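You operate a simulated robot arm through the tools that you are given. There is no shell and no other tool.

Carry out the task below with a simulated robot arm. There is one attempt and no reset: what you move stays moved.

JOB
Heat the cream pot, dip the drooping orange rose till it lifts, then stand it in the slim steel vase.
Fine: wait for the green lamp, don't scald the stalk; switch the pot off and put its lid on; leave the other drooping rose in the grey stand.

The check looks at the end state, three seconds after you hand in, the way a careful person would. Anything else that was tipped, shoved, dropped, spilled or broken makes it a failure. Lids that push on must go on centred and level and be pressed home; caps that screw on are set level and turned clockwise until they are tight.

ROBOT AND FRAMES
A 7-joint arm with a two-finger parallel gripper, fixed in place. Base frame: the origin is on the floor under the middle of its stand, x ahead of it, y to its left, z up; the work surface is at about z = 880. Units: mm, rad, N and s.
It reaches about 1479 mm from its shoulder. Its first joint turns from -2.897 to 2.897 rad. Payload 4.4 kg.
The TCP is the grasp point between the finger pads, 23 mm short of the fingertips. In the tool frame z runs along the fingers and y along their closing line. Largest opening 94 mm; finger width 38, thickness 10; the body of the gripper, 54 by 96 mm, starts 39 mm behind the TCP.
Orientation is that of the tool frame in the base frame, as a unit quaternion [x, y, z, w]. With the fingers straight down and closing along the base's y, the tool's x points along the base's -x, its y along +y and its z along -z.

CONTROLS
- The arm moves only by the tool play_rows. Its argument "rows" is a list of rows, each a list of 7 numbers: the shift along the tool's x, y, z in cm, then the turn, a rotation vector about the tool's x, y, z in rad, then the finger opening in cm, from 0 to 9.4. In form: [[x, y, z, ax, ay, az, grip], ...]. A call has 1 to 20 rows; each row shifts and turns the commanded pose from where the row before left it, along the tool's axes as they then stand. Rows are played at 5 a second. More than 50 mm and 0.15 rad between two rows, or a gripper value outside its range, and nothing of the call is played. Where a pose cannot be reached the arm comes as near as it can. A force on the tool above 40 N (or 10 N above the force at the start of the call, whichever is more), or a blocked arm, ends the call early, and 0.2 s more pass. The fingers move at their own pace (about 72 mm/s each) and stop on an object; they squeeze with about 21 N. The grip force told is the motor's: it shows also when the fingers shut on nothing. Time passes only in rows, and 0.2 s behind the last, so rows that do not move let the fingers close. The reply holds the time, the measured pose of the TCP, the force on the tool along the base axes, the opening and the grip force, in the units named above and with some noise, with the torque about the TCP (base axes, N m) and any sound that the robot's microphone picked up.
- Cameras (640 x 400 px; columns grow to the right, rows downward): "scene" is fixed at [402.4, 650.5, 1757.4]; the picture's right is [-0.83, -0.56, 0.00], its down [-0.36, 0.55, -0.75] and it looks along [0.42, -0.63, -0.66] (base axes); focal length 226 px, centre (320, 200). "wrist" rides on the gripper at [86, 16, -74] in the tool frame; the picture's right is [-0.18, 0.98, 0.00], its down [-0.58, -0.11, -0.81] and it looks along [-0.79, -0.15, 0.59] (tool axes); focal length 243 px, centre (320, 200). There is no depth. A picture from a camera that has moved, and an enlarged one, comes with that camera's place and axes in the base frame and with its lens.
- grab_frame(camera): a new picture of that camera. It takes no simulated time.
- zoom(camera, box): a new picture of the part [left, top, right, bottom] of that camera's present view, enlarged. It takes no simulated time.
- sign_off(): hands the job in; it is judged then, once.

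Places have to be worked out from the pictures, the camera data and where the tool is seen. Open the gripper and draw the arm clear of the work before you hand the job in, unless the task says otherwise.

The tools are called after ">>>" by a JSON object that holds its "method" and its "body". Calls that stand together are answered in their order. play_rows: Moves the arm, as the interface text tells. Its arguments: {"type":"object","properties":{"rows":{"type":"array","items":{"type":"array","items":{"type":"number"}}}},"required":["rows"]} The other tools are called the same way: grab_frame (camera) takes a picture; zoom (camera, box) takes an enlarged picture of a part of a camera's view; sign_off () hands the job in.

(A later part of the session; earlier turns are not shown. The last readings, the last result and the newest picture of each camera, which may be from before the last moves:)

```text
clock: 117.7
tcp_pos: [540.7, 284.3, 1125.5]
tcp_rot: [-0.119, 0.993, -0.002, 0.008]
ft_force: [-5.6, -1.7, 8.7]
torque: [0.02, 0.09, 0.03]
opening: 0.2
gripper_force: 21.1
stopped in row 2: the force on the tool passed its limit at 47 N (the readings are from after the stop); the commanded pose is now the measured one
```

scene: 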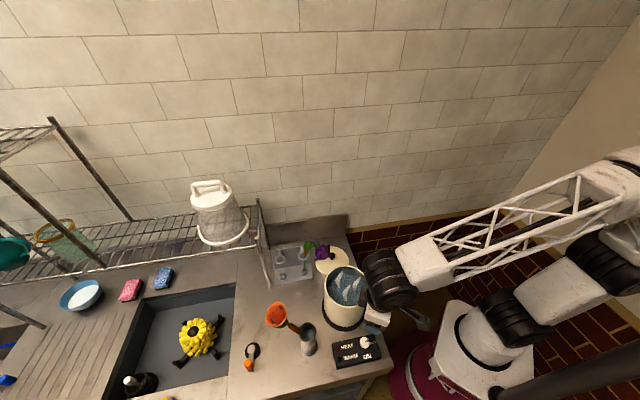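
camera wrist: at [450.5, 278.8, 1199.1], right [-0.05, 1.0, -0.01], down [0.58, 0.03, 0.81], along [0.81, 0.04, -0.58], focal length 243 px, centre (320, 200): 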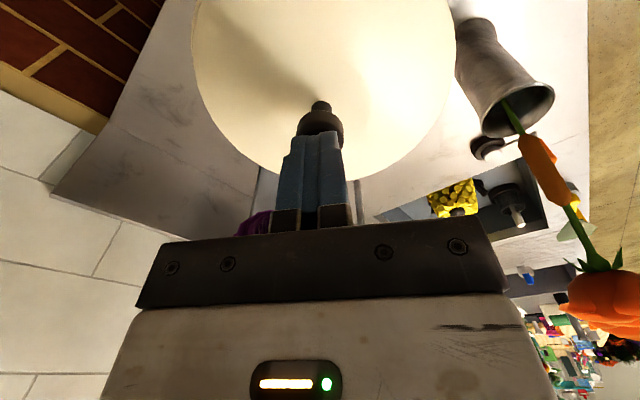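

The tips met the knob top sooner than expected (47 N at z≈1125). I zoom the scene view to compare lid and rim before pressing again.

>>> {"method": "zoom", "body": {"camera": "scene", "box": [320, 285, 375, 315]}}

>>> {"method": "zoom", "body": {"camera": "scene", "box": [318, 285, 338, 305]}}

>>> {"method": "zoom", "body": {"camera": "scene", "box": [355, 280, 375, 300]}}

```text
11.64 times, centred on (348, 300) of scene
camera zoom: at [402.4, 650.5, 1757.4], right [-0.83, -0.56, 0.0], down [-0.36, 0.55, -0.75], along [0.42, -0.63, -0.66], focal length 2636 px, centre (0, -964)
```

zoom: 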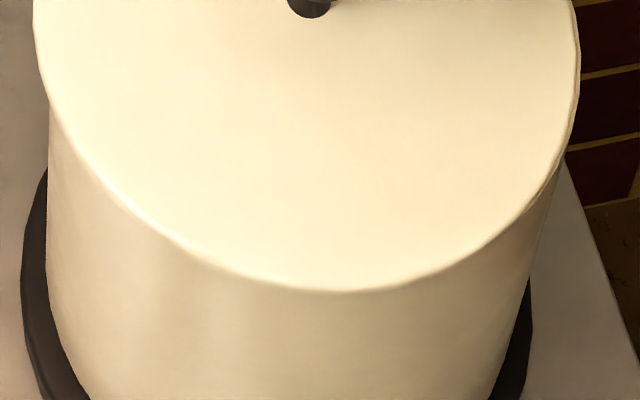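

```text
16.00 times, centred on (328, 295) of scene
camera zoom: at [402.4, 650.5, 1757.4], right [-0.83, -0.56, 0.0], down [-0.36, 0.55, -0.75], along [0.42, -0.63, -0.66], focal length 3624 px, centre (192, -1320)
```

zoom: 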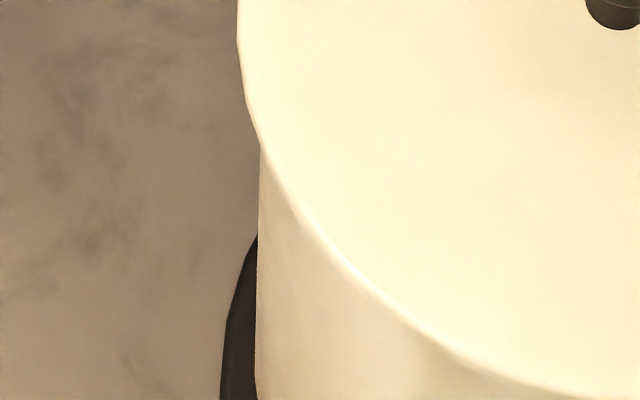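

```text
16.00 times, centred on (365, 290) of scene
camera zoom: at [402.4, 650.5, 1757.4], right [-0.83, -0.56, 0.0], down [-0.36, 0.55, -0.75], along [0.42, -0.63, -0.66], focal length 3624 px, centre (-400, -1240)
```

zoom: 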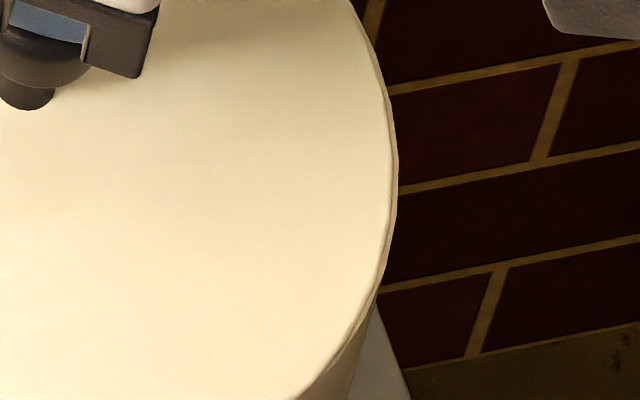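

I want a side view of the seam. I raise the hand, swing it round to the panel side, and tilt it so the wrist camera looks level at the rim.

>>> {"method": "play_rows", "body": {"rows": [[0, 0, -4.0, 0, 0, 0, 0.0], [0, 0, -4.0, 0, 0, 0, 4.0], [0, 0, -4.0, 0, 0, 0, 9.4], [0, 0, 0, 0, 0, 0.143, 9.4], [0, 0, 0, 0, 0, 0.143, 9.4], [0, 0, 0, 0, 0, 0.143, 9.4], [0, 0, 0, 0, 0, 0.143, 9.4], [0, 0, 0, 0, 0, 0.143, 9.4], [0, 0, 0, 0, 0, 0.143, 9.4], [0, 0, 0, 0, 0, 0.143, 9.4], [0, 0, 0, 0, 0, 0.143, 9.4], [0, 0, 0, 0, 0, 0.143, 9.4], [3.76, -0.04, 0, 0, 0, 0, 9.4], [3.76, -0.04, 0, 0, 0, 0, 9.4], [3.76, -0.04, 0, 0, 0, 0, 9.4], [3.76, -0.04, 0, 0, 0, 0, 9.4], [3.76, -0.04, 0, 0, 0, 0, 9.4]]}}

>>> {"method": "play_rows", "body": {"rows": [[0, 0, 0, 0, -0.14, 0, 9.4], [0, 0, 0, 0, -0.14, 0, 9.4], [0, 0, 0, 0, -0.14, 0, 9.4], [0, 0, 0, 0, -0.14, 0, 9.4], [0, 0, 0, 0, -0.14, 0, 9.4], [0, 0, 0, 0, 0, 0, 9.4]]}}

>>> {"method": "grab_frame", "body": {"camera": "scene"}}

>>> {"method": "grab_frame", "body": {"camera": "wrist"}}

```text
clock: 121.3
tcp_pos: [445.2, 447.1, 1242.4]
tcp_rot: [0.501, 0.865, 0.004, 0.008]
ft_force: [-1.2, 0.6, -0.3]
torque: [0.01, -0.01, 0.0]
opening: 94.1
gripper_force: 0.0
```

```text
clock: 122.7
tcp_pos: [442.7, 446.3, 1243.2]
tcp_rot: [0.471, 0.811, -0.168, 0.305]
ft_force: [0.1, 0.2, -0.4]
torque: [-0.04, -0.02, -0.02]
opening: 94.1
gripper_force: 0.1
```

```text
taken
```

scene: 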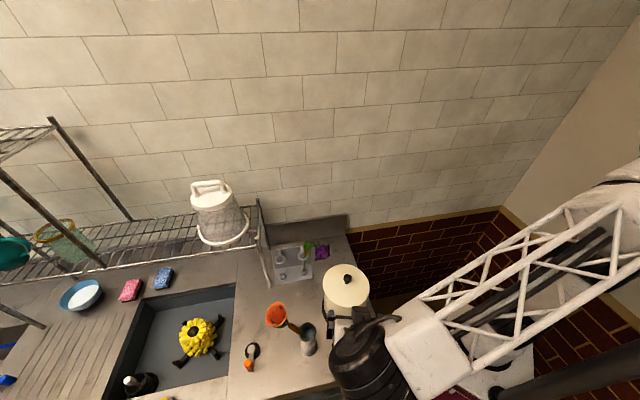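

```text
taken
camera wrist: at [399.7, 552.8, 1243.7], right [0.92, 0.37, 0.13], down [-0.15, 0.01, 0.99], along [0.36, -0.93, 0.07], focal length 243 px, centre (320, 200)
```

wrist: 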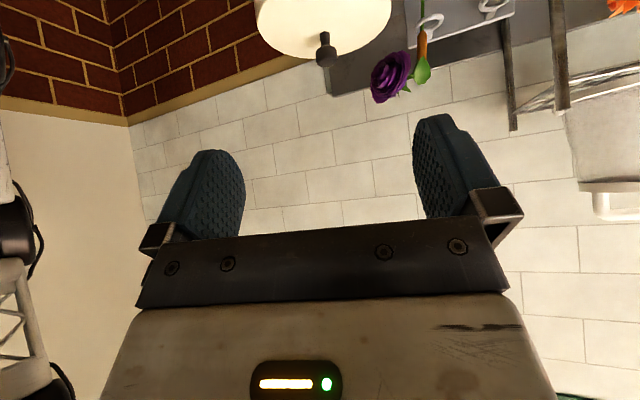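

The lid is in view. I lower the hand 13 cm so the camera looks nearly level at the lid/rim seam.

>>> {"method": "play_rows", "body": {"rows": [[2.12, -0.05, 2.467, 0, 0, 0, 9.4], [2.12, -0.05, 2.467, 0, 0, 0, 9.4], [2.12, -0.05, 2.467, 0, 0, 0, 9.4], [2.12, -0.05, 2.467, 0, 0, 0, 9.4], [0, 0, 0, 0, 0, 0, 9.4]]}}

>>> {"method": "grab_frame", "body": {"camera": "wrist"}}

>>> {"method": "zoom", "body": {"camera": "wrist", "box": [230, 80, 410, 190]}}

```text
clock: 123.9
tcp_pos: [444.8, 446.5, 1109.5]
tcp_rot: [0.472, 0.81, -0.168, 0.304]
ft_force: [-0.1, -0.8, 0.5]
torque: [-0.01, 0.01, 0.0]
opening: 93.9
gripper_force: 0.0
```

```text
taken
camera wrist: at [400.8, 552.5, 1111.4], right [0.92, 0.37, 0.13], down [-0.15, 0.01, 0.99], along [0.36, -0.93, 0.07], focal length 243 px, centre (320, 200)
```

wrist: 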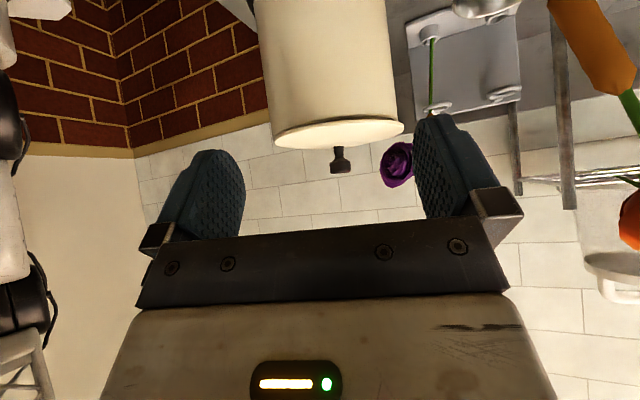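

```text
3.56 times, centred on (320, 135) of wrist
camera zoom: at [400.8, 552.5, 1111.4], right [0.92, 0.37, 0.13], down [-0.15, 0.01, 0.99], along [0.36, -0.93, 0.07], focal length 863 px, centre (320, 431)
```

zoom: 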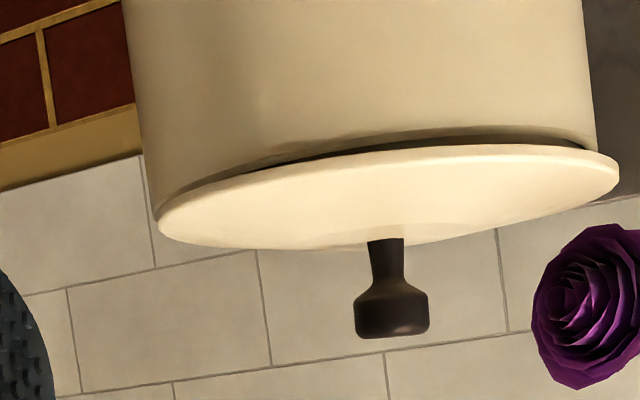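

The side view (upside down) shows the lid is not home: it is slightly tilted with a gap of several mm on its right (+x) side, seemingly displaced toward +x. I zoom in on both ends to measure the offset.

>>> {"method": "zoom", "body": {"camera": "wrist", "box": [255, 110, 305, 150]}}

>>> {"method": "zoom", "body": {"camera": "wrist", "box": [370, 95, 420, 135]}}

```text
10.00 times, centred on (280, 130) of wrist
camera zoom: at [400.8, 552.5, 1111.4], right [0.92, 0.37, 0.13], down [-0.15, 0.01, 0.99], along [0.36, -0.93, 0.07], focal length 2426 px, centre (720, 900)
```

zoom: 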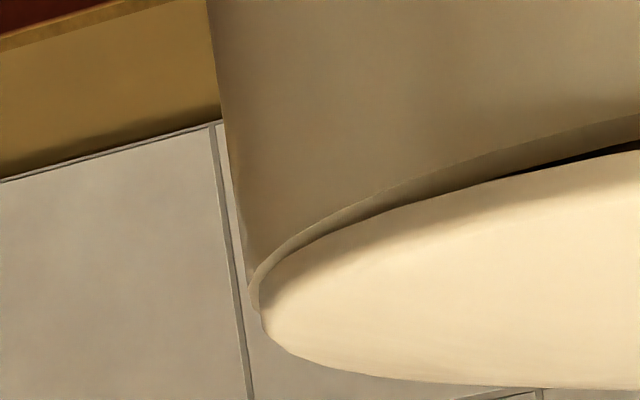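

```text
10.00 times, centred on (395, 115) of wrist
camera zoom: at [400.8, 552.5, 1111.4], right [0.92, 0.37, 0.13], down [-0.15, 0.01, 0.99], along [0.36, -0.93, 0.07], focal length 2426 px, centre (-430, 1050)
```

zoom: 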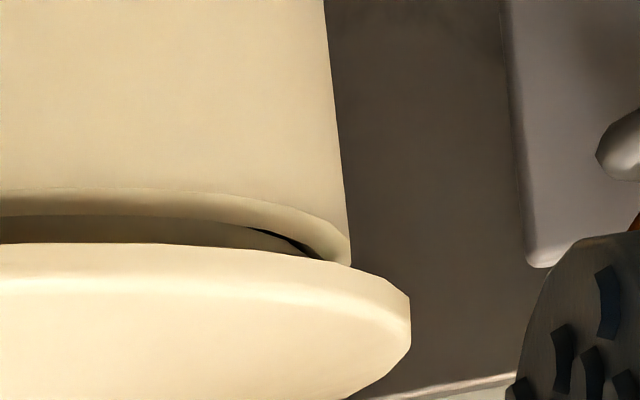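

The plug is only partly in: the lid sits about 4 mm too far toward +x. I go back over the knob (keeping this yaw), straighten the hand truly vertical, and look before re-gripping.

>>> {"method": "play_rows", "body": {"rows": [[-2.12, 0.05, -2.467, 0, 0, 0, 9.4], [-2.12, 0.05, -2.467, 0, 0, 0, 9.4], [-2.12, 0.05, -2.467, 0, 0, 0, 9.4], [-2.12, 0.05, -2.467, 0, 0, 0, 9.4], [0, 0, 0, 0, 0.14, 0, 8.0], [0, 0, 0, 0, 0.14, 0, 7.0], [0, 0, 0, 0, 0.14, 0, 6.0], [0, 0, 0, 0, 0.14, 0, 6.0], [0, 0, 0, 0, 0.14, 0, 6.0], [0, 0, 0, 0.0154, 0.0098, 0, 6.0], [-3.76, 0.04, 0, 0, 0, 0, 6.0], [-3.76, 0.04, 0, 0, 0, 0, 6.0], [-3.76, 0.04, 0, 0, 0, 0, 6.0], [-3.76, 0.04, 0, 0, 0, 0, 6.0], [-3.76, 0.04, 0, 0, 0, 0, 6.0], [0, 0, 3.5, 0, 0, 0, 6.0], [0, 0, 3.5, 0, 0, 0, 6.0], [0, 0, 0, 0, 0, 0, 6.0], [0, 0, 0, 0, 0, 0, 6.0], [0, 0, 0, 0, 0, 0, 6.0]]}}

>>> {"method": "zoom", "body": {"camera": "wrist", "box": [200, 40, 440, 190]}}

```text
clock: 128.1
tcp_pos: [537.9, 285.1, 1174.0]
tcp_rot: [0.501, 0.866, -0.001, 0.0]
ft_force: [0.1, -0.6, 0.4]
torque: [-0.02, -0.03, -0.01]
opening: 60.1
gripper_force: 0.1
```

```text
2.67 times, centred on (320, 115) of wrist
camera zoom: at [509.0, 366.5, 1247.8], right [0.94, 0.33, 0.0], down [0.2, -0.56, 0.81], along [0.26, -0.76, -0.59], focal length 647 px, centre (320, 427)
```

zoom: 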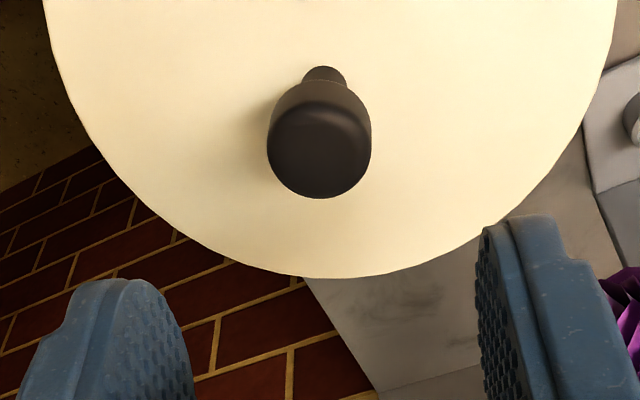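

The hand is vertical over the knob, which is centred. I lower to grip height (z≈1097) and close on the knob.

>>> {"method": "play_rows", "body": {"rows": [[0, 0, 3.0, 0, 0, 0, 6.0], [0, 0, 3.0, 0, 0, 0, 6.0], [0, 0, 1.6, 0, 0, 0, 6.0], [0, 0, 0, 0, 0, 0, 6.0], [0, 0, 0, 0, 0, 0, 6.0]]}}

>>> {"method": "zoom", "body": {"camera": "wrist", "box": [200, 60, 440, 210]}}

```text
clock: 129.3
tcp_pos: [539.9, 285.8, 1097.1]
tcp_rot: [0.501, 0.866, -0.001, 0.0]
ft_force: [0.0, -0.7, 0.3]
torque: [-0.01, 0.01, -0.02]
opening: 60.0
gripper_force: 0.0
```

```text
2.67 times, centred on (320, 135) of wrist
camera zoom: at [510.3, 366.1, 1171.6], right [0.94, 0.33, 0.0], down [0.2, -0.56, 0.81], along [0.26, -0.76, -0.59], focal length 647 px, centre (320, 373)
```

zoom: 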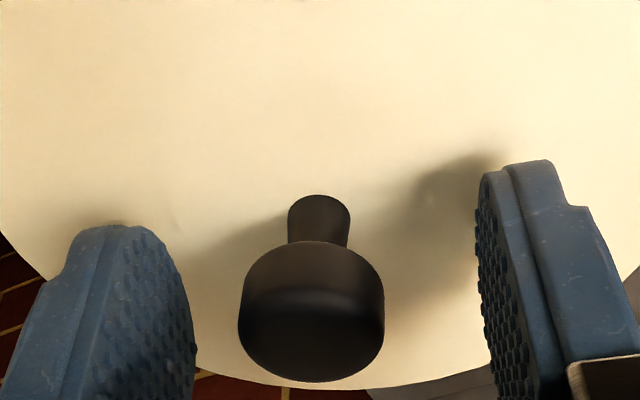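

The knob is centred between the pads; I close on it.

>>> {"method": "play_rows", "body": {"rows": [[0, 0, 0, 0, 0, 0, 1.5], [0, 0, 0, 0, 0, 0, 1.5], [0, 0, 0, 0, 0, 0, 1.5], [0, 0, 0, 0, 0, 0, 1.5]]}}

```text
clock: 130.3
tcp_pos: [539.7, 284.9, 1097.1]
tcp_rot: [0.501, 0.866, 0.0, -0.001]
ft_force: [-21.1, -8.7, 10.7]
torque: [-0.38, 0.12, 0.01]
opening: 25.1
gripper_force: 21.1
```

The constrained lid pushes the hand toward −x/−y (21 N), confirming it must go that way. I raise 4 mm, shift about 3.3 mm toward −x, and lower back to contact.

>>> {"method": "play_rows", "body": {"rows": [[0, 0, -0.4, 0, 0, 0, 1.5], [0.1, -0.13, 0, 0, 0, 0, 1.5], [0.1, -0.13, 0, 0, 0, 0, 1.5], [0, 0, 0, 0, 0, 0, 1.5], [0, 0, 0, 0, 0, 0, 1.5]]}}

```text
clock: 131.5
tcp_pos: [535.2, 285.0, 1100.3]
tcp_rot: [0.501, 0.865, -0.001, -0.001]
ft_force: [0.4, 0.6, -2.2]
torque: [-0.01, -0.04, 0.03]
opening: 24.7
gripper_force: 21.0
```

The lid hangs free. I lower it in 1–2 mm steps again.

>>> {"method": "play_rows", "body": {"rows": [[0, 0, 0.2, 0, 0, 0, 1.5], [0, 0, 0.15, 0, 0, 0, 1.5], [0, 0, 0.15, 0, 0, 0, 1.5], [0, 0, 0, 0, 0, 0, 1.5]]}}

```text
clock: 132.5
tcp_pos: [534.2, 284.7, 1096.1]
tcp_rot: [0.5, 0.866, -0.001, 0.0]
ft_force: [4.8, -0.7, 10.2]
torque: [0.19, 0.12, -0.02]
opening: 25.3
gripper_force: 21.1
```

Contact at z 1096 with only 5 N sideways; I press 2 mm further in steps.

>>> {"method": "play_rows", "body": {"rows": [[0, 0, 0.1, 0, 0, 0, 1.5], [0, 0, 0, 0, 0, 0, 1.5], [0, 0, 0.1, 0, 0, 0, 1.5], [0, 0, 0, 0, 0, 0, 1.5]]}}

```text
clock: 133.5
tcp_pos: [536.5, 284.5, 1093.4]
tcp_rot: [0.5, 0.866, -0.001, -0.001]
ft_force: [3.2, 8.0, 13.8]
torque: [0.08, -0.05, -0.02]
opening: 24.9
gripper_force: 21.6
```

It sinks further (z 1093.4) at 14 N. I continue pressing gently.

>>> {"method": "play_rows", "body": {"rows": [[0, 0.02, 0.1, 0, 0, 0, 1.5], [0, 0, 0.1, 0, 0, 0, 1.5], [0, 0, 0, 0, 0, 0, 1.5]]}}

```text
clock: 134.2
tcp_pos: [535.3, 285.9, 1093.9]
tcp_rot: [0.501, 0.865, -0.001, 0.001]
ft_force: [1.1, -1.0, 1.9]
torque: [-0.09, 0.26, 0.07]
opening: 24.9
gripper_force: 20.9
stopped in row 3: the force on the tool passed its limit at 42 N (the readings are from after the stop); the commanded pose is now the measured one
```

The push hit 42 N near z 1092. I check the lid's alignment from the scene camera.

>>> {"method": "zoom", "body": {"camera": "scene", "box": [318, 285, 338, 305]}}

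>>> {"method": "zoom", "body": {"camera": "scene", "box": [355, 280, 375, 300]}}

>>> {"method": "zoom", "body": {"camera": "scene", "box": [320, 285, 375, 315]}}

```text
16.00 times, centred on (328, 295) of scene
camera zoom: at [402.4, 650.5, 1757.4], right [-0.83, -0.56, 0.0], down [-0.36, 0.55, -0.75], along [0.42, -0.63, -0.66], focal length 3624 px, centre (192, -1320)
```

zoom: 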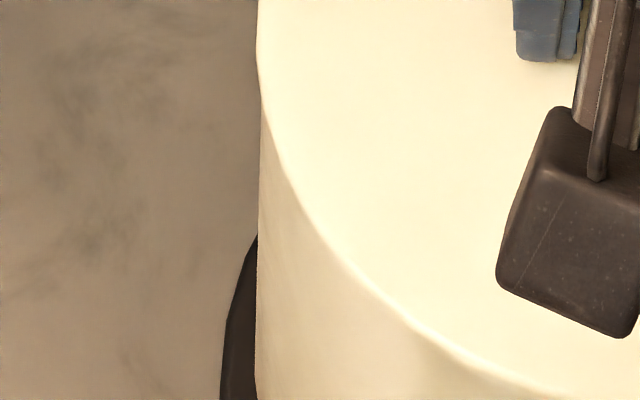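

```text
16.00 times, centred on (365, 290) of scene
camera zoom: at [402.4, 650.5, 1757.4], right [-0.83, -0.56, 0.0], down [-0.36, 0.55, -0.75], along [0.42, -0.63, -0.66], focal length 3624 px, centre (-400, -1240)
```

zoom: 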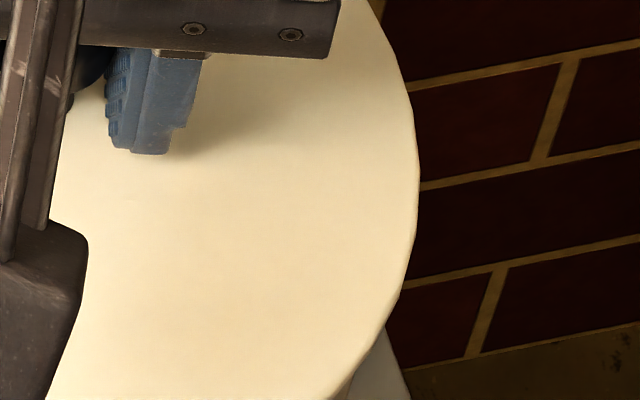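

```text
11.64 times, centred on (348, 300) of scene
camera zoom: at [402.4, 650.5, 1757.4], right [-0.83, -0.56, 0.0], down [-0.36, 0.55, -0.75], along [0.42, -0.63, -0.66], focal length 2636 px, centre (0, -964)
```

zoom: 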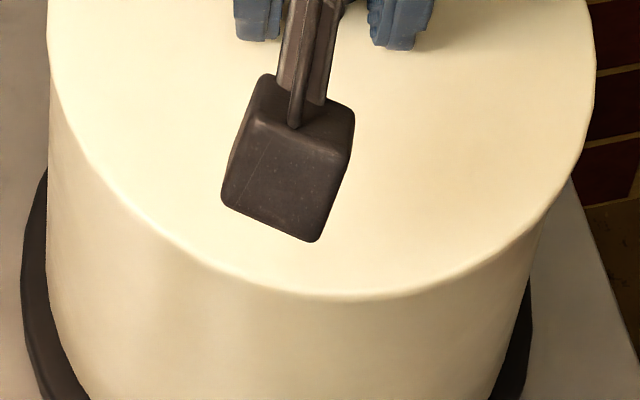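

Measured from the scene view, the lid is now laterally within 1 mm but about 2.5–3 mm too near the camera. I raise 4 mm, shift about (+2.2, −1.8) mm, and lower again.

>>> {"method": "play_rows", "body": {"rows": [[0, 0, -0.5, 0, 0, 0, 1.5], [-0.13, 0.05, 0, 0, 0, 0, 1.5], [-0.13, 0.05, 0, 0, 0, 0, 1.5], [0, 0, 0, 0, 0, 0, 1.5], [0, 0, 0, 0, 0, 0, 1.5]]}}

>>> {"method": "zoom", "body": {"camera": "scene", "box": [320, 285, 375, 315]}}

>>> {"method": "zoom", "body": {"camera": "scene", "box": [318, 285, 338, 305]}}

>>> {"method": "zoom", "body": {"camera": "scene", "box": [355, 280, 375, 300]}}

```text
clock: 135.4
tcp_pos: [538.6, 283.8, 1097.5]
tcp_rot: [0.501, 0.865, 0.0, 0.0]
ft_force: [0.5, -0.4, -2.2]
torque: [-0.01, -0.01, -0.02]
opening: 25.0
gripper_force: 20.3
```

```text
11.64 times, centred on (348, 300) of scene
camera zoom: at [402.4, 650.5, 1757.4], right [-0.83, -0.56, 0.0], down [-0.36, 0.55, -0.75], along [0.42, -0.63, -0.66], focal length 2636 px, centre (0, -964)
```

zoom: 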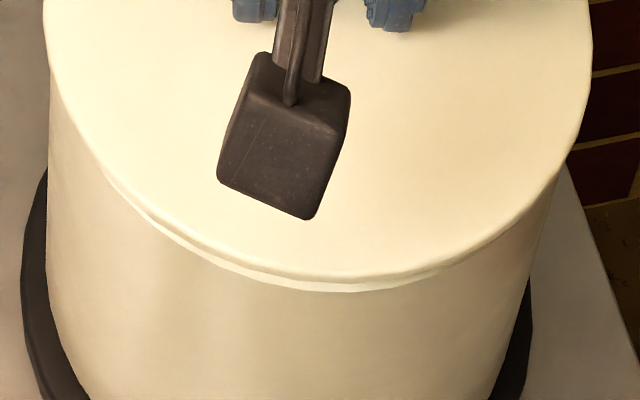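

```text
16.00 times, centred on (328, 295) of scene
camera zoom: at [402.4, 650.5, 1757.4], right [-0.83, -0.56, 0.0], down [-0.36, 0.55, -0.75], along [0.42, -0.63, -0.66], focal length 3624 px, centre (192, -1320)
```

zoom: 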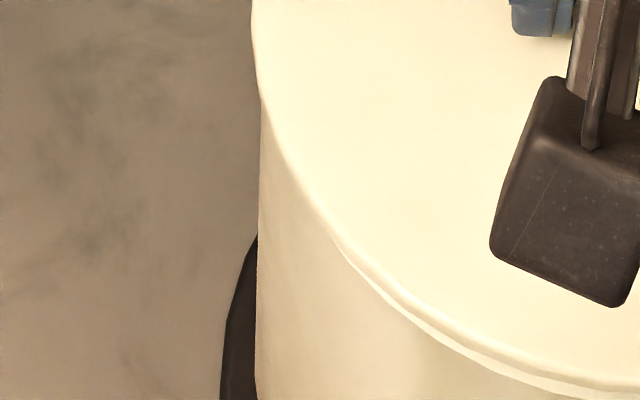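

```text
16.00 times, centred on (365, 290) of scene
camera zoom: at [402.4, 650.5, 1757.4], right [-0.83, -0.56, 0.0], down [-0.36, 0.55, -0.75], along [0.42, -0.63, -0.66], focal length 3624 px, centre (-400, -1240)
```

zoom: 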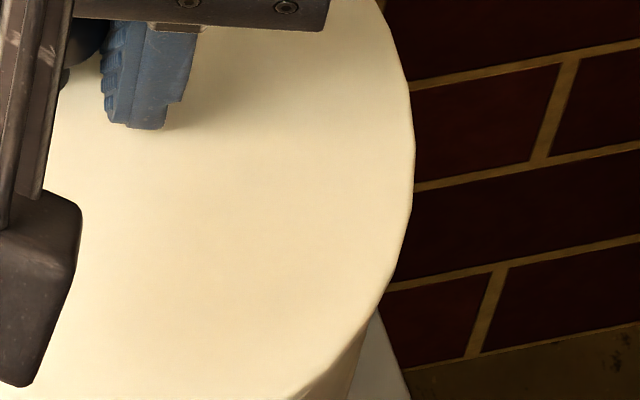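

The rim is now visible as a crescent under the near edge: the lid is laterally right but ~1.5 mm too far back. I shift (−1.3, +0.9) mm and lower onto the rim.

>>> {"method": "play_rows", "body": {"rows": [[0.14, -0.07, 0, 0, 0, 0, 1.5], [0, 0, 0, 0, 0, 0, 1.5], [0, 0, 0.2, 0, 0, 0, 1.5], [0, 0, 0.1, 0, 0, 0, 1.5], [0, 0, 0, 0, 0, 0, 1.5]]}}

```text
clock: 136.6
tcp_pos: [536.2, 283.9, 1095.9]
tcp_rot: [0.501, 0.865, 0.0, 0.0]
ft_force: [-0.3, -0.7, -2.0]
torque: [0.01, -0.01, 0.06]
opening: 25.0
gripper_force: 20.6
```

No contact yet at z 1095.9 (it touched here before), a good sign. I continue down in 1 mm steps.

>>> {"method": "play_rows", "body": {"rows": [[0, 0, 0.1, 0, 0, 0, 1.5], [0, 0, 0.1, 0, 0, 0, 1.5], [0, 0, 0.1, 0, 0, 0, 1.5], [0, 0, 0, 0, 0, 0, 1.5]]}}

```text
clock: 137.6
tcp_pos: [534.4, 284.7, 1093.6]
tcp_rot: [0.5, 0.866, 0.0, 0.0]
ft_force: [-1.5, 1.8, 18.7]
torque: [0.09, 0.25, 0.05]
opening: 25.0
gripper_force: 20.7
```

Contact at z 1093.6, 19 N vertical and almost no side force. I press on.

>>> {"method": "play_rows", "body": {"rows": [[0, 0, 0.1, 0, 0, 0, 1.5], [0, 0, 0, 0, 0, 0, 1.5], [0, 0, 0.05, 0, 0, 0, 1.5], [0, 0, 0, 0, 0, 0, 1.5]]}}

>>> {"method": "zoom", "body": {"camera": "scene", "box": [320, 285, 375, 315]}}

```text
clock: 138.1
tcp_pos: [537.6, 283.5, 1093.4]
tcp_rot: [0.501, 0.866, 0.002, 0.0]
ft_force: [1.7, 0.2, 3.9]
torque: [-0.01, 0.23, 0.01]
opening: 24.9
gripper_force: 21.0
stopped in row 2: the force on the tool passed its limit at 41 N (the readings are from after the stop); the commanded pose is now the measured one
```

```text
11.64 times, centred on (348, 300) of scene
camera zoom: at [402.4, 650.5, 1757.4], right [-0.83, -0.56, 0.0], down [-0.36, 0.55, -0.75], along [0.42, -0.63, -0.66], focal length 2636 px, centre (0, -964)
```

zoom: 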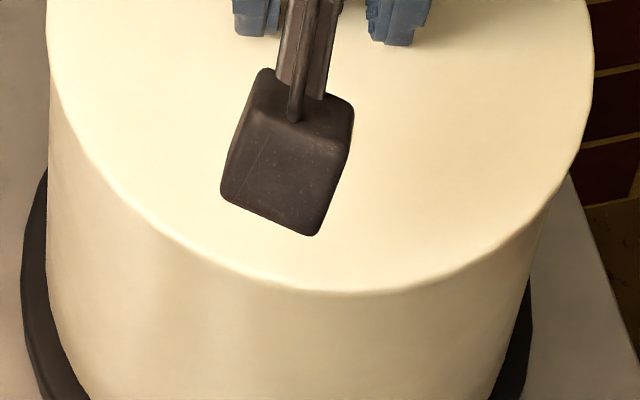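

The near edge now sits where a seated lid should be. I release, rise, and close the fingers to press on the knob's top and read its height.

>>> {"method": "play_rows", "body": {"rows": [[0, 0, 0, 0, 0, 0, 3.5], [0, 0, 0, 0, 0, 0, 5.0], [0, 0, -2.0, 0, 0, 0, 5.0], [0, 0, -2.5, 0, 0, 0, 5.0], [0, 0, 0, 0, 0, 0, 0.0], [0, 0, 0, 0, 0, 0, 0.0], [0, 0, 0, 0, 0, 0, 0.0]]}}

>>> {"method": "grab_frame", "body": {"camera": "wrist"}}

>>> {"method": "zoom", "body": {"camera": "scene", "box": [315, 245, 380, 315]}}

```text
clock: 139.7
tcp_pos: [535.0, 284.1, 1137.0]
tcp_rot: [0.5, 0.866, 0.0, 0.001]
ft_force: [-0.2, 1.0, 0.6]
torque: [-0.02, 0.02, 0.03]
opening: 0.0
gripper_force: 20.8
```

```text
taken
camera wrist: at [505.8, 366.1, 1211.7], right [0.94, 0.33, 0.0], down [0.19, -0.56, 0.81], along [0.27, -0.76, -0.59], focal length 243 px, centre (320, 200)
```

wrist: 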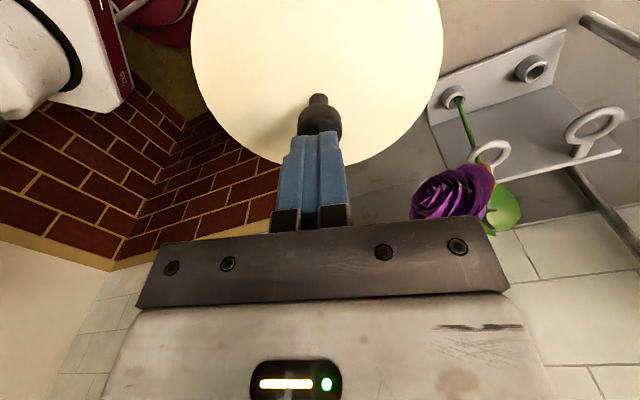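

```text
5.71 times, centred on (348, 280) of scene
camera zoom: at [402.4, 650.5, 1757.4], right [-0.83, -0.56, 0.0], down [-0.36, 0.55, -0.75], along [0.42, -0.63, -0.66], focal length 1294 px, centre (163, -257)
```

zoom: 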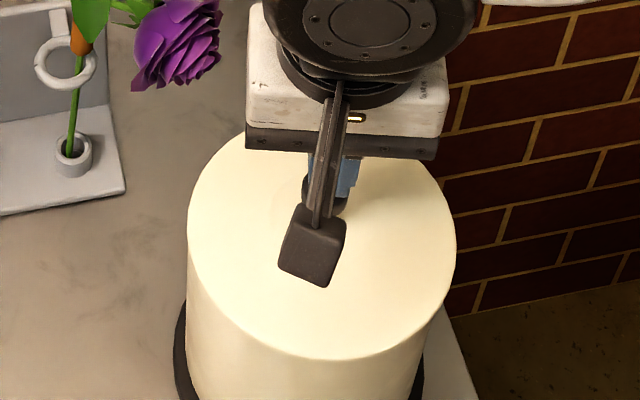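

The closed tips are over the knob. I press straight down in small steps and note where it stops.

>>> {"method": "play_rows", "body": {"rows": [[0, 0, 0.8, 0, 0, 0, 0.0], [0, 0, 0, 0, 0, 0, 0.0], [0, 0, 0.2, 0, 0, 0, 0.0], [0, 0, 0.2, 0, 0, 0, 0.0], [0, 0, 0.1, 0, 0, 0, 0.0], [0, 0, 0.1, 0, 0, 0, 0.0], [0, 0, 0.1, 0, 0, 0, 0.0], [0, 0, 0.1, 0, 0, 0, 0.0], [0, 0, 0.1, 0, 0, 0, 0.0], [0, 0, 0.1, 0, 0, 0, 0.0], [0, 0, 0.1, 0, 0, 0, 0.0]]}}

```text
clock: 141.4
tcp_pos: [535.8, 284.3, 1126.3]
tcp_rot: [0.501, 0.866, 0.002, 0.002]
ft_force: [0.1, 0.1, 5.3]
torque: [0.08, 0.04, 0.05]
opening: 0.0
gripper_force: 20.5
stopped in row 8: the force on the tool passed its limit at 43 N (the readings are from after the stop); the commanded pose is now the measured one
```

The press stopped at 43 N. I go back to the side viewpoint to check the seam.

>>> {"method": "play_rows", "body": {"rows": [[0, 0, -4.0, 0, 0, 0, 0.0], [0, 0, -4.0, 0, 0, 0, 4.0], [0, 0, -4.0, 0, 0, 0, 9.4], [3.76, -0.04, 0, 0, 0, 0, 9.4], [3.76, -0.04, 0, 0, 0, 0, 9.4], [3.76, -0.04, 0, 0, 0, 0, 9.4], [3.76, -0.04, 0, 0, 0, 0, 9.4], [3.76, -0.04, 0, 0, 0, 0, 9.4], [0, 0, 0, 0, -0.14, 0, 9.4], [0, 0, 0, 0, -0.14, 0, 9.4], [0, 0, 0, 0, -0.14, 0, 9.4], [0, 0, 0, 0, -0.14, 0, 9.4], [0, 0, 0, 0, -0.14, 0, 9.4], [2.12, -0.05, 2.467, 0, 0, 0, 9.4], [2.12, -0.05, 2.467, 0, 0, 0, 9.4], [2.12, -0.05, 2.467, 0, 0, 0, 9.4], [2.12, -0.05, 2.467, 0, 0, 0, 9.4], [0, 0, 0, 0, 0, 0, 9.4]]}}

>>> {"method": "zoom", "body": {"camera": "wrist", "box": [230, 80, 410, 190]}}

>>> {"method": "zoom", "body": {"camera": "wrist", "box": [255, 110, 305, 150]}}

>>> {"method": "zoom", "body": {"camera": "wrist", "box": [360, 95, 410, 135]}}

```text
clock: 145.2
tcp_pos: [437.3, 444.4, 1115.3]
tcp_rot: [0.471, 0.812, -0.169, 0.299]
ft_force: [0.0, 0.4, -0.3]
torque: [0.0, 0.0, 0.03]
opening: 94.2
gripper_force: 0.1
```

```text
3.56 times, centred on (320, 135) of wrist
camera zoom: at [393.8, 549.5, 1116.8], right [0.92, 0.37, 0.13], down [-0.14, 0.01, 0.99], along [0.36, -0.93, 0.06], focal length 863 px, centre (320, 431)
```

zoom: 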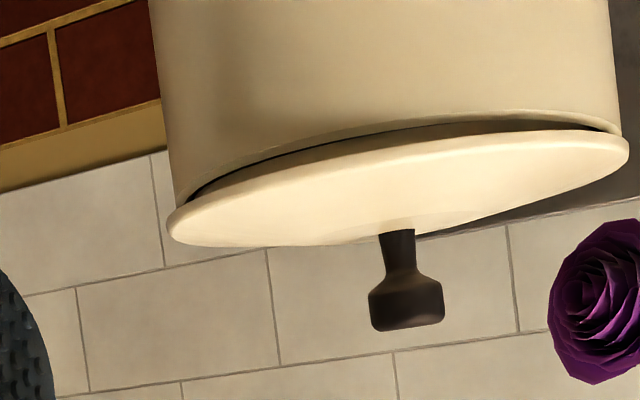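

```text
10.00 times, centred on (280, 130) of wrist
camera zoom: at [393.8, 549.5, 1116.8], right [0.92, 0.37, 0.13], down [-0.14, 0.01, 0.99], along [0.36, -0.93, 0.06], focal length 2426 px, centre (720, 900)
```

zoom: 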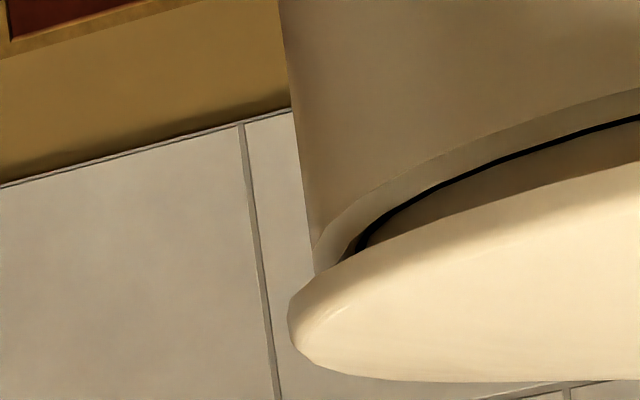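

```text
10.00 times, centred on (385, 115) of wrist
camera zoom: at [393.8, 549.5, 1116.8], right [0.92, 0.37, 0.13], down [-0.14, 0.01, 0.99], along [0.36, -0.93, 0.06], focal length 2426 px, centre (-330, 1050)
```

zoom: 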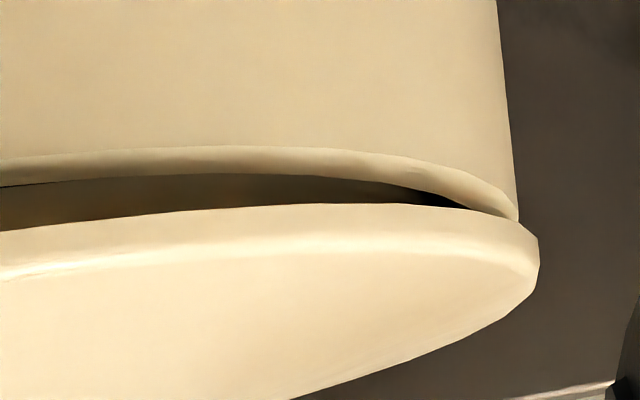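

Laterally it is now well centred (about 3 mm overhang each side), but the plug is still standing proud by several mm all along this side. I zoom further into the middle of the seam.

>>> {"method": "zoom", "body": {"camera": "wrist", "box": [322, 100, 354, 120]}}

>>> {"method": "zoom", "body": {"camera": "wrist", "box": [290, 104, 322, 124]}}

>>> {"method": "zoom", "body": {"camera": "wrist", "box": [354, 100, 386, 120]}}

```text
16.00 times, centred on (338, 110) of wrist
camera zoom: at [393.8, 549.5, 1116.8], right [0.92, 0.37, 0.13], down [-0.14, 0.01, 0.99], along [0.36, -0.93, 0.06], focal length 3882 px, centre (32, 1640)
```

zoom: 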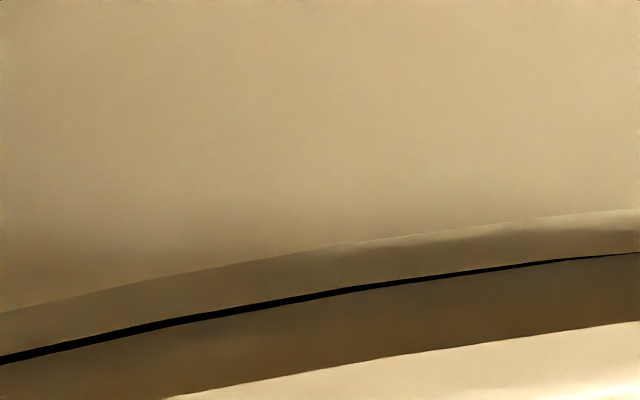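

```text
16.00 times, centred on (306, 114) of wrist
camera zoom: at [393.8, 549.5, 1116.8], right [0.92, 0.37, 0.13], down [-0.14, 0.01, 0.99], along [0.36, -0.93, 0.06], focal length 3882 px, centre (544, 1576)
```

zoom: 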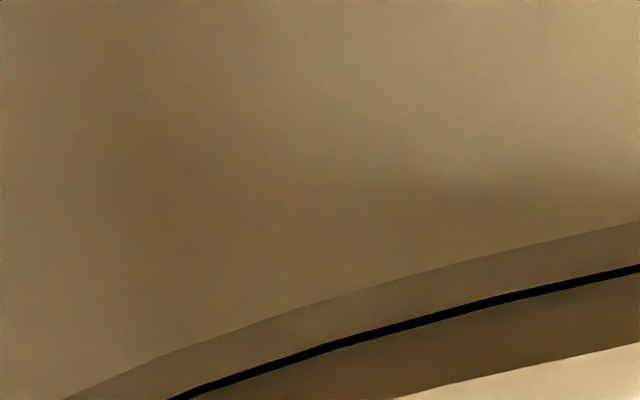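

```text
16.00 times, centred on (370, 110) of wrist
camera zoom: at [393.8, 549.5, 1116.8], right [0.92, 0.37, 0.13], down [-0.14, 0.01, 0.99], along [0.36, -0.93, 0.06], focal length 3882 px, centre (-480, 1640)
```

zoom: 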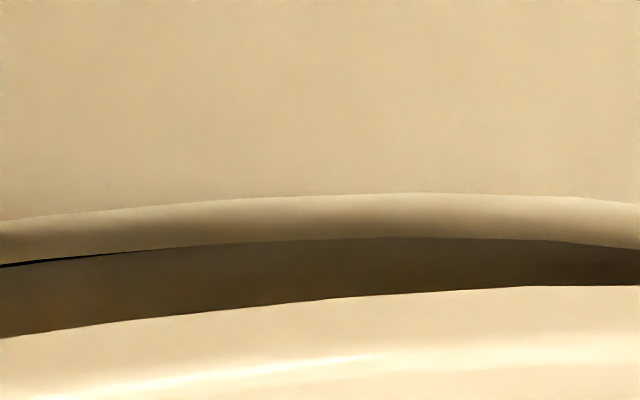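

The plug has entered on this side but stands about 3 mm proud, with uneven clearance. I'll look at the opposite side too: raise, cross over, and yaw round to view from the −y side.

>>> {"method": "play_rows", "body": {"rows": [[-2.12, 0.05, -2.467, 0, 0, 0, 9.4], [-2.12, 0.05, -2.467, 0, 0, 0, 9.4], [-2.12, 0.05, -2.467, 0, 0, 0, 9.4], [-2.12, 0.05, -2.467, 0, 0, 0, 9.4], [0, 0, 0, 0, 0.14, 0, 9.4], [0, 0, 0, 0, 0.14, 0, 9.4], [0, 0, 0, 0, 0.14, 0, 9.4], [0, 0, 0, 0, 0.14, 0, 9.4], [0, 0, 0, 0, 0.14, 0, 9.4], [-4.56, -0.745, 0, 0, 0, 0, 9.4], [-4.56, -0.745, 0, 0, 0, 0, 9.4], [-4.56, -0.745, 0, 0, 0, 0, 9.4], [-4.56, -0.745, 0, 0, 0, 0, 9.4], [-4.56, -0.745, 0, 0, 0, 0, 9.4], [-4.56, -0.745, 0, 0, 0, 0, 9.4], [-4.56, -0.745, 0, 0, 0, 0, 9.4], [-4.56, -0.745, 0, 0, 0, 0, 9.4]]}}

>>> {"method": "play_rows", "body": {"rows": [[0, 0, 0, 0, 0, -0.1453, 9.4], [0, 0, 0, 0, 0, -0.1453, 9.4], [0, 0, 0, 0, 0, -0.1453, 9.4], [0, 0, 0, 0, 0, -0.1453, 9.4], [0, 0, 0, 0, 0, -0.1453, 9.4], [0, 0, 0, 0, 0, -0.1453, 9.4], [0, 0, 0, 0, 0, -0.1453, 9.4], [0, 0, 0, 0, 0, -0.1453, 9.4], [0, 0, 0, 0, 0, -0.1453, 9.4], [0, 0, 0, 0, 0, -0.1453, 9.4], [0, 0, 0, 0, 0, -0.1453, 9.4], [0, 0, 0, 0, 0, -0.1453, 9.4], [0, 0, 0, 0, 0, -0.1453, 9.4], [0, 0, 0, 0, 0, -0.1453, 9.4], [0, 0, 0, 0, 0, -0.1453, 9.4], [0, 0, 0, 0, 0, -0.1453, 9.4], [0, 0, 0, 0, 0, -0.1453, 9.4], [0, 0, 0, 0, 0, -0.1453, 9.4], [0, 0, 0, 0, 0, -0.1453, 9.4]]}}

>>> {"method": "play_rows", "body": {"rows": [[0, 0, 0, 0, -0.14, 0, 9.4], [0, 0, 0, 0, -0.14, 0, 9.4], [0, 0, 0, 0, -0.14, 0, 9.4], [0, 0, 0, 0, -0.14, 0, 9.4], [0, 0, 0, 0, -0.14, 0, 9.4], [2.12, 0, 2.467, 0, 0, 0, 9.4], [2.12, 0, 2.467, 0, 0, 0, 9.4], [2.12, 0, 2.467, 0, 0, 0, 9.4], [2.12, 0, 2.467, 0, 0, 0, 9.4], [0, 0, 0, 0, 0, 0, 9.4]]}}

>>> {"method": "grab_frame", "body": {"camera": "wrist"}}

>>> {"method": "grab_frame", "body": {"camera": "scene"}}

```text
clock: 148.8
tcp_pos: [567.1, 97.4, 1243.1]
tcp_rot: [0.502, 0.865, 0.003, 0.001]
ft_force: [-0.4, -0.4, 0.2]
torque: [-0.02, 0.01, 0.01]
opening: 93.8
gripper_force: 0.0
```

```text
clock: 152.8
tcp_pos: [569.2, 99.5, 1244.8]
tcp_rot: [0.756, -0.655, 0.002, -0.003]
ft_force: [-0.2, -0.1, 0.6]
torque: [0.03, -0.04, 0.0]
opening: 94.1
gripper_force: 0.1
```

```text
clock: 155.0
tcp_pos: [570.6, 100.8, 1114.9]
tcp_rot: [0.709, -0.615, -0.257, -0.228]
ft_force: [-0.1, 0.0, -0.4]
torque: [-0.01, -0.01, 0.02]
opening: 94.0
gripper_force: 0.0
```

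```text
taken
camera wrist: at [569.6, -16.7, 1116.4], right [-0.99, 0.0, 0.11], down [0.11, -0.06, 0.99], along [0.01, 1.0, 0.06], focal length 243 px, centre (320, 200)
```

wrist: 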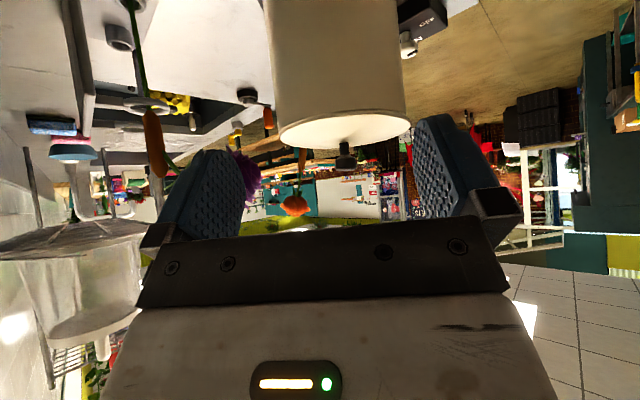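

```text
taken
```

scene: 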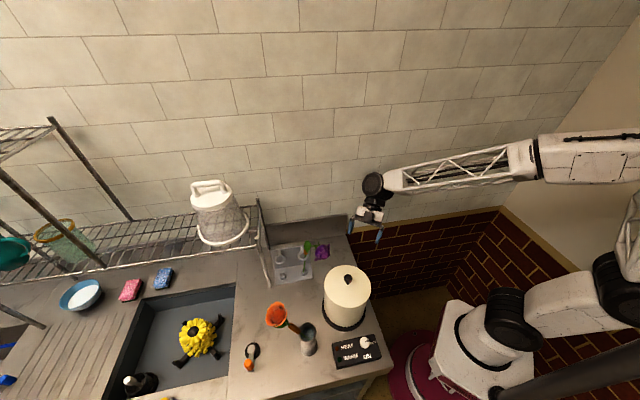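

Good view from the −y side. I zoom on the seam here, both ends and centre.

>>> {"method": "zoom", "body": {"camera": "wrist", "box": [260, 90, 420, 180]}}

>>> {"method": "zoom", "body": {"camera": "wrist", "box": [270, 110, 310, 150]}}

>>> {"method": "zoom", "body": {"camera": "wrist", "box": [380, 100, 420, 140]}}

>>> {"method": "zoom", "body": {"camera": "wrist", "box": [320, 105, 360, 130]}}

```text
4.00 times, centred on (340, 135) of wrist
camera zoom: at [569.6, -16.7, 1116.4], right [-0.99, 0.0, 0.11], down [0.11, -0.06, 0.99], along [0.01, 1.0, 0.06], focal length 970 px, centre (240, 460)
```

zoom: 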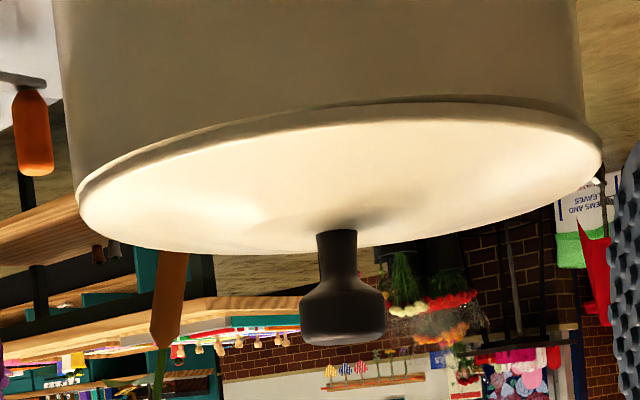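

```text
10.00 times, centred on (290, 130) of wrist
camera zoom: at [569.6, -16.7, 1116.4], right [-0.99, 0.0, 0.11], down [0.11, -0.06, 0.99], along [0.01, 1.0, 0.06], focal length 2426 px, centre (620, 900)
```

zoom: 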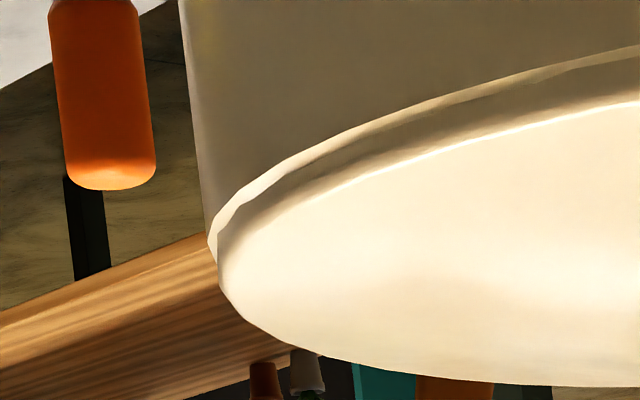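

```text
10.00 times, centred on (400, 120) of wrist
camera zoom: at [569.6, -16.7, 1116.4], right [-0.99, 0.0, 0.11], down [0.11, -0.06, 0.99], along [0.01, 1.0, 0.06], focal length 2426 px, centre (-480, 1000)
```

zoom: 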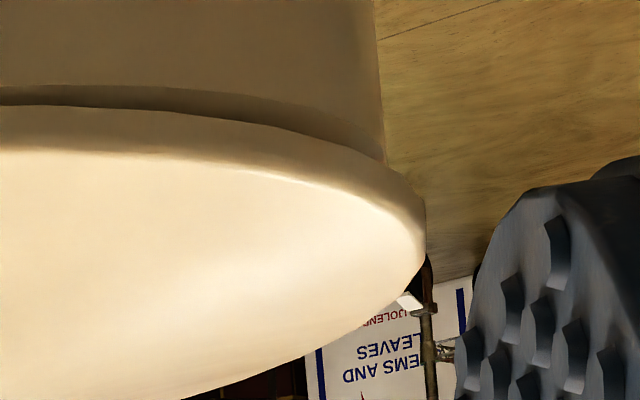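

```text
16.00 times, centred on (340, 118) of wrist
camera zoom: at [569.6, -16.7, 1116.4], right [-0.99, 0.0, 0.11], down [0.11, -0.06, 0.99], along [0.01, 1.0, 0.06], focal length 3882 px, centre (0, 1520)
```

zoom: 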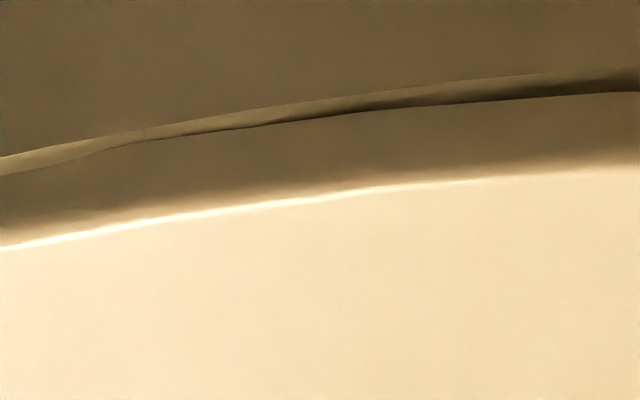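

From this side the flange is down on the rim, and the lid is displaced about 4 mm toward (−x, +y), which is the side standing proud. I return above the knob to re-grip, lift, and shift it by about (+2.4, −3.5) mm.

>>> {"method": "play_rows", "body": {"rows": [[-2.12, 0, -2.467, 0, 0, 0, 9.4], [-2.12, 0, -2.467, 0, 0, 0, 9.4], [-2.12, 0, -2.467, 0, 0, 0, 8.0], [0, 0, 0, 0, 0.14, 0, 7.0], [0, 0, 0, 0, 0.14, 0, 6.0], [0, 0, 0, 0, 0.14, 0, 6.0], [0, 0, 0, 0, 0.14, 0, 6.0], [0, 0, 0, -0.007, 0.141, 0, 6.0], [-4.675, 0.185, 0, 0, 0, 0, 6.0], [-4.675, 0.185, 0, 0, 0, 0, 6.0], [-4.675, 0.185, 0, 0, 0, 0, 6.0], [-4.675, 0.185, 0, 0, 0, 0, 6.0], [0, 0, 3.5, 0, 0, 0, 6.0], [0, 0, 0, 0, 0, 0, 6.0], [0, 0, 0, 0, 0, 0, 6.0], [0, 0, 0, 0, 0, 0, 6.0]]}}

>>> {"method": "zoom", "body": {"camera": "wrist", "box": [200, 40, 440, 190]}}

```text
clock: 158.4
tcp_pos: [535.2, 284.4, 1177.7]
tcp_rot: [0.755, -0.656, 0.0, 0.0]
ft_force: [0.1, -0.7, 0.2]
torque: [-0.01, -0.02, 0.02]
opening: 59.8
gripper_force: 0.1
```

```text
2.67 times, centred on (320, 115) of wrist
camera zoom: at [530.4, 195.1, 1252.8], right [-1.0, 0.04, 0.0], down [0.03, 0.59, 0.81], along [0.03, 0.81, -0.59], focal length 647 px, centre (320, 427)
```

zoom: 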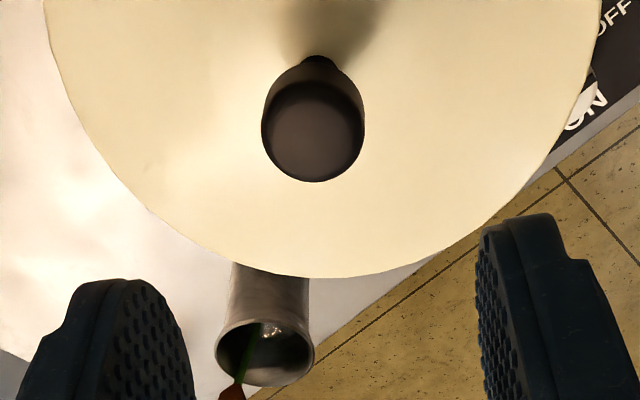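

The knob is at about tool (+3, −1) mm. I align on it and lower to grip height.

>>> {"method": "play_rows", "body": {"rows": [[0.3, -0.1, 0, 0, 0, 0, 6.0], [0, 0, 3.0, 0, 0, 0, 6.0], [0, 0, 3.0, 0, 0, 0, 6.0], [0, 0, 1.8, 0, 0, 0, 6.0], [0, 0, 0, 0, 0, 0, 6.0], [0, 0, 0, 0, 0, 0, 6.0], [0, 0, 0, 0, 0, 0, 6.0]]}}

>>> {"method": "zoom", "body": {"camera": "wrist", "box": [200, 60, 440, 210]}}

```text
clock: 160.0
tcp_pos: [537.6, 280.5, 1099.8]
tcp_rot: [0.755, -0.655, -0.002, 0.0]
ft_force: [0.2, -0.4, 0.4]
torque: [-0.04, 0.0, 0.02]
opening: 59.8
gripper_force: 0.0
```

```text
2.67 times, centred on (320, 135) of wrist
camera zoom: at [532.6, 190.8, 1174.6], right [-1.0, 0.04, 0.0], down [0.03, 0.59, 0.81], along [0.03, 0.81, -0.59], focal length 647 px, centre (320, 373)
```

zoom: 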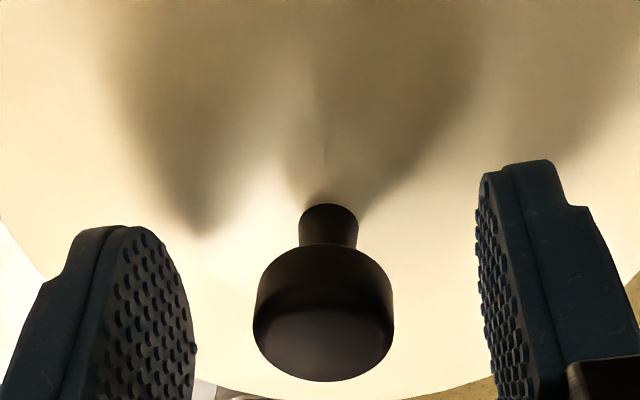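

The head is 1.7 mm toward tool +y; I shift, lower 3 mm and close.

>>> {"method": "play_rows", "body": {"rows": [[0, 0.16, 0.3, 0, 0, 0, 6.0], [0, 0, 0, 0, 0, 0, 6.0], [0, 0, 0, 0, 0, 0, 1.5], [0, 0, 0, 0, 0, 0, 1.5], [0, 0, 0, 0, 0, 0, 1.5], [0, 0, 0, 0, 0, 0, 1.5]]}}

```text
clock: 161.4
tcp_pos: [536.8, 280.2, 1097.9]
tcp_rot: [0.755, -0.655, 0.0, -0.001]
ft_force: [5.7, 2.3, 1.3]
torque: [0.07, -0.06, -0.04]
opening: 25.1
gripper_force: 21.3
```

Gripped with little side load. I lift 6 mm, settle, and measure the lid against the rim from the scene camera.

>>> {"method": "play_rows", "body": {"rows": [[0, 0, -0.3, 0, 0, 0, 1.5], [0, 0, -0.3, 0, 0, 0, 1.5], [0, 0, 0, 0, 0, 0, 1.5], [0, 0, 0, 0, 0, 0, 1.5], [0, 0, 0, 0, 0, 0, 1.5]]}}

>>> {"method": "zoom", "body": {"camera": "scene", "box": [320, 285, 375, 315]}}

>>> {"method": "zoom", "body": {"camera": "scene", "box": [318, 285, 338, 305]}}

>>> {"method": "zoom", "body": {"camera": "scene", "box": [355, 280, 375, 300]}}

```text
clock: 162.6
tcp_pos: [535.6, 281.8, 1103.6]
tcp_rot: [0.755, -0.656, 0.0, 0.0]
ft_force: [0.6, 0.1, -1.2]
torque: [0.01, -0.01, 0.01]
opening: 25.5
gripper_force: 21.3
```

```text
11.64 times, centred on (348, 300) of scene
camera zoom: at [402.4, 650.5, 1757.4], right [-0.83, -0.56, 0.0], down [-0.36, 0.55, -0.75], along [0.42, -0.63, -0.66], focal length 2636 px, centre (0, -964)
```

zoom: 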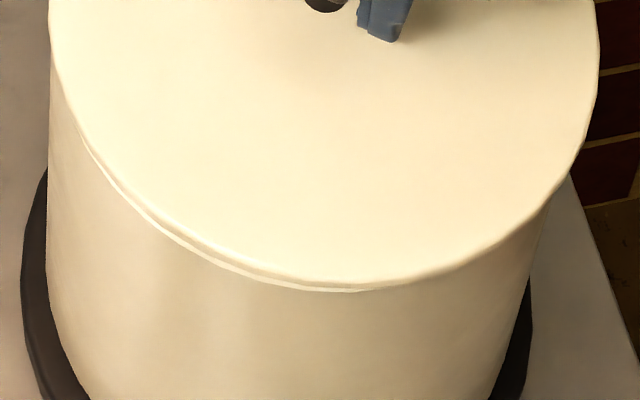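

```text
16.00 times, centred on (328, 295) of scene
camera zoom: at [402.4, 650.5, 1757.4], right [-0.83, -0.56, 0.0], down [-0.36, 0.55, -0.75], along [0.42, -0.63, -0.66], focal length 3624 px, centre (192, -1320)
```

zoom: 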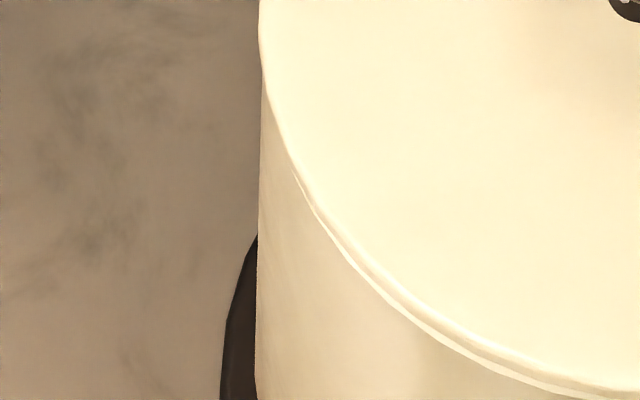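

```text
16.00 times, centred on (365, 290) of scene
camera zoom: at [402.4, 650.5, 1757.4], right [-0.83, -0.56, 0.0], down [-0.36, 0.55, -0.75], along [0.42, -0.63, -0.66], focal length 3624 px, centre (-400, -1240)
```

zoom: 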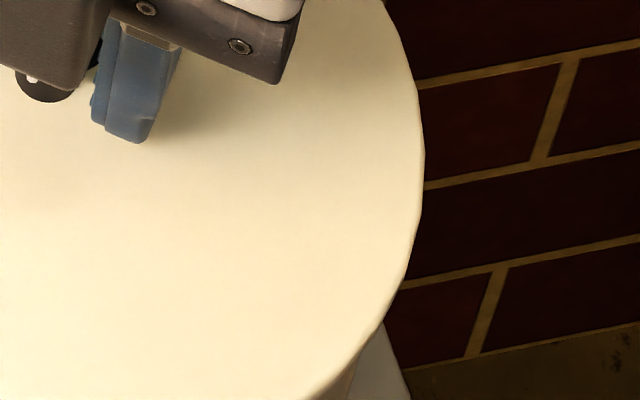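

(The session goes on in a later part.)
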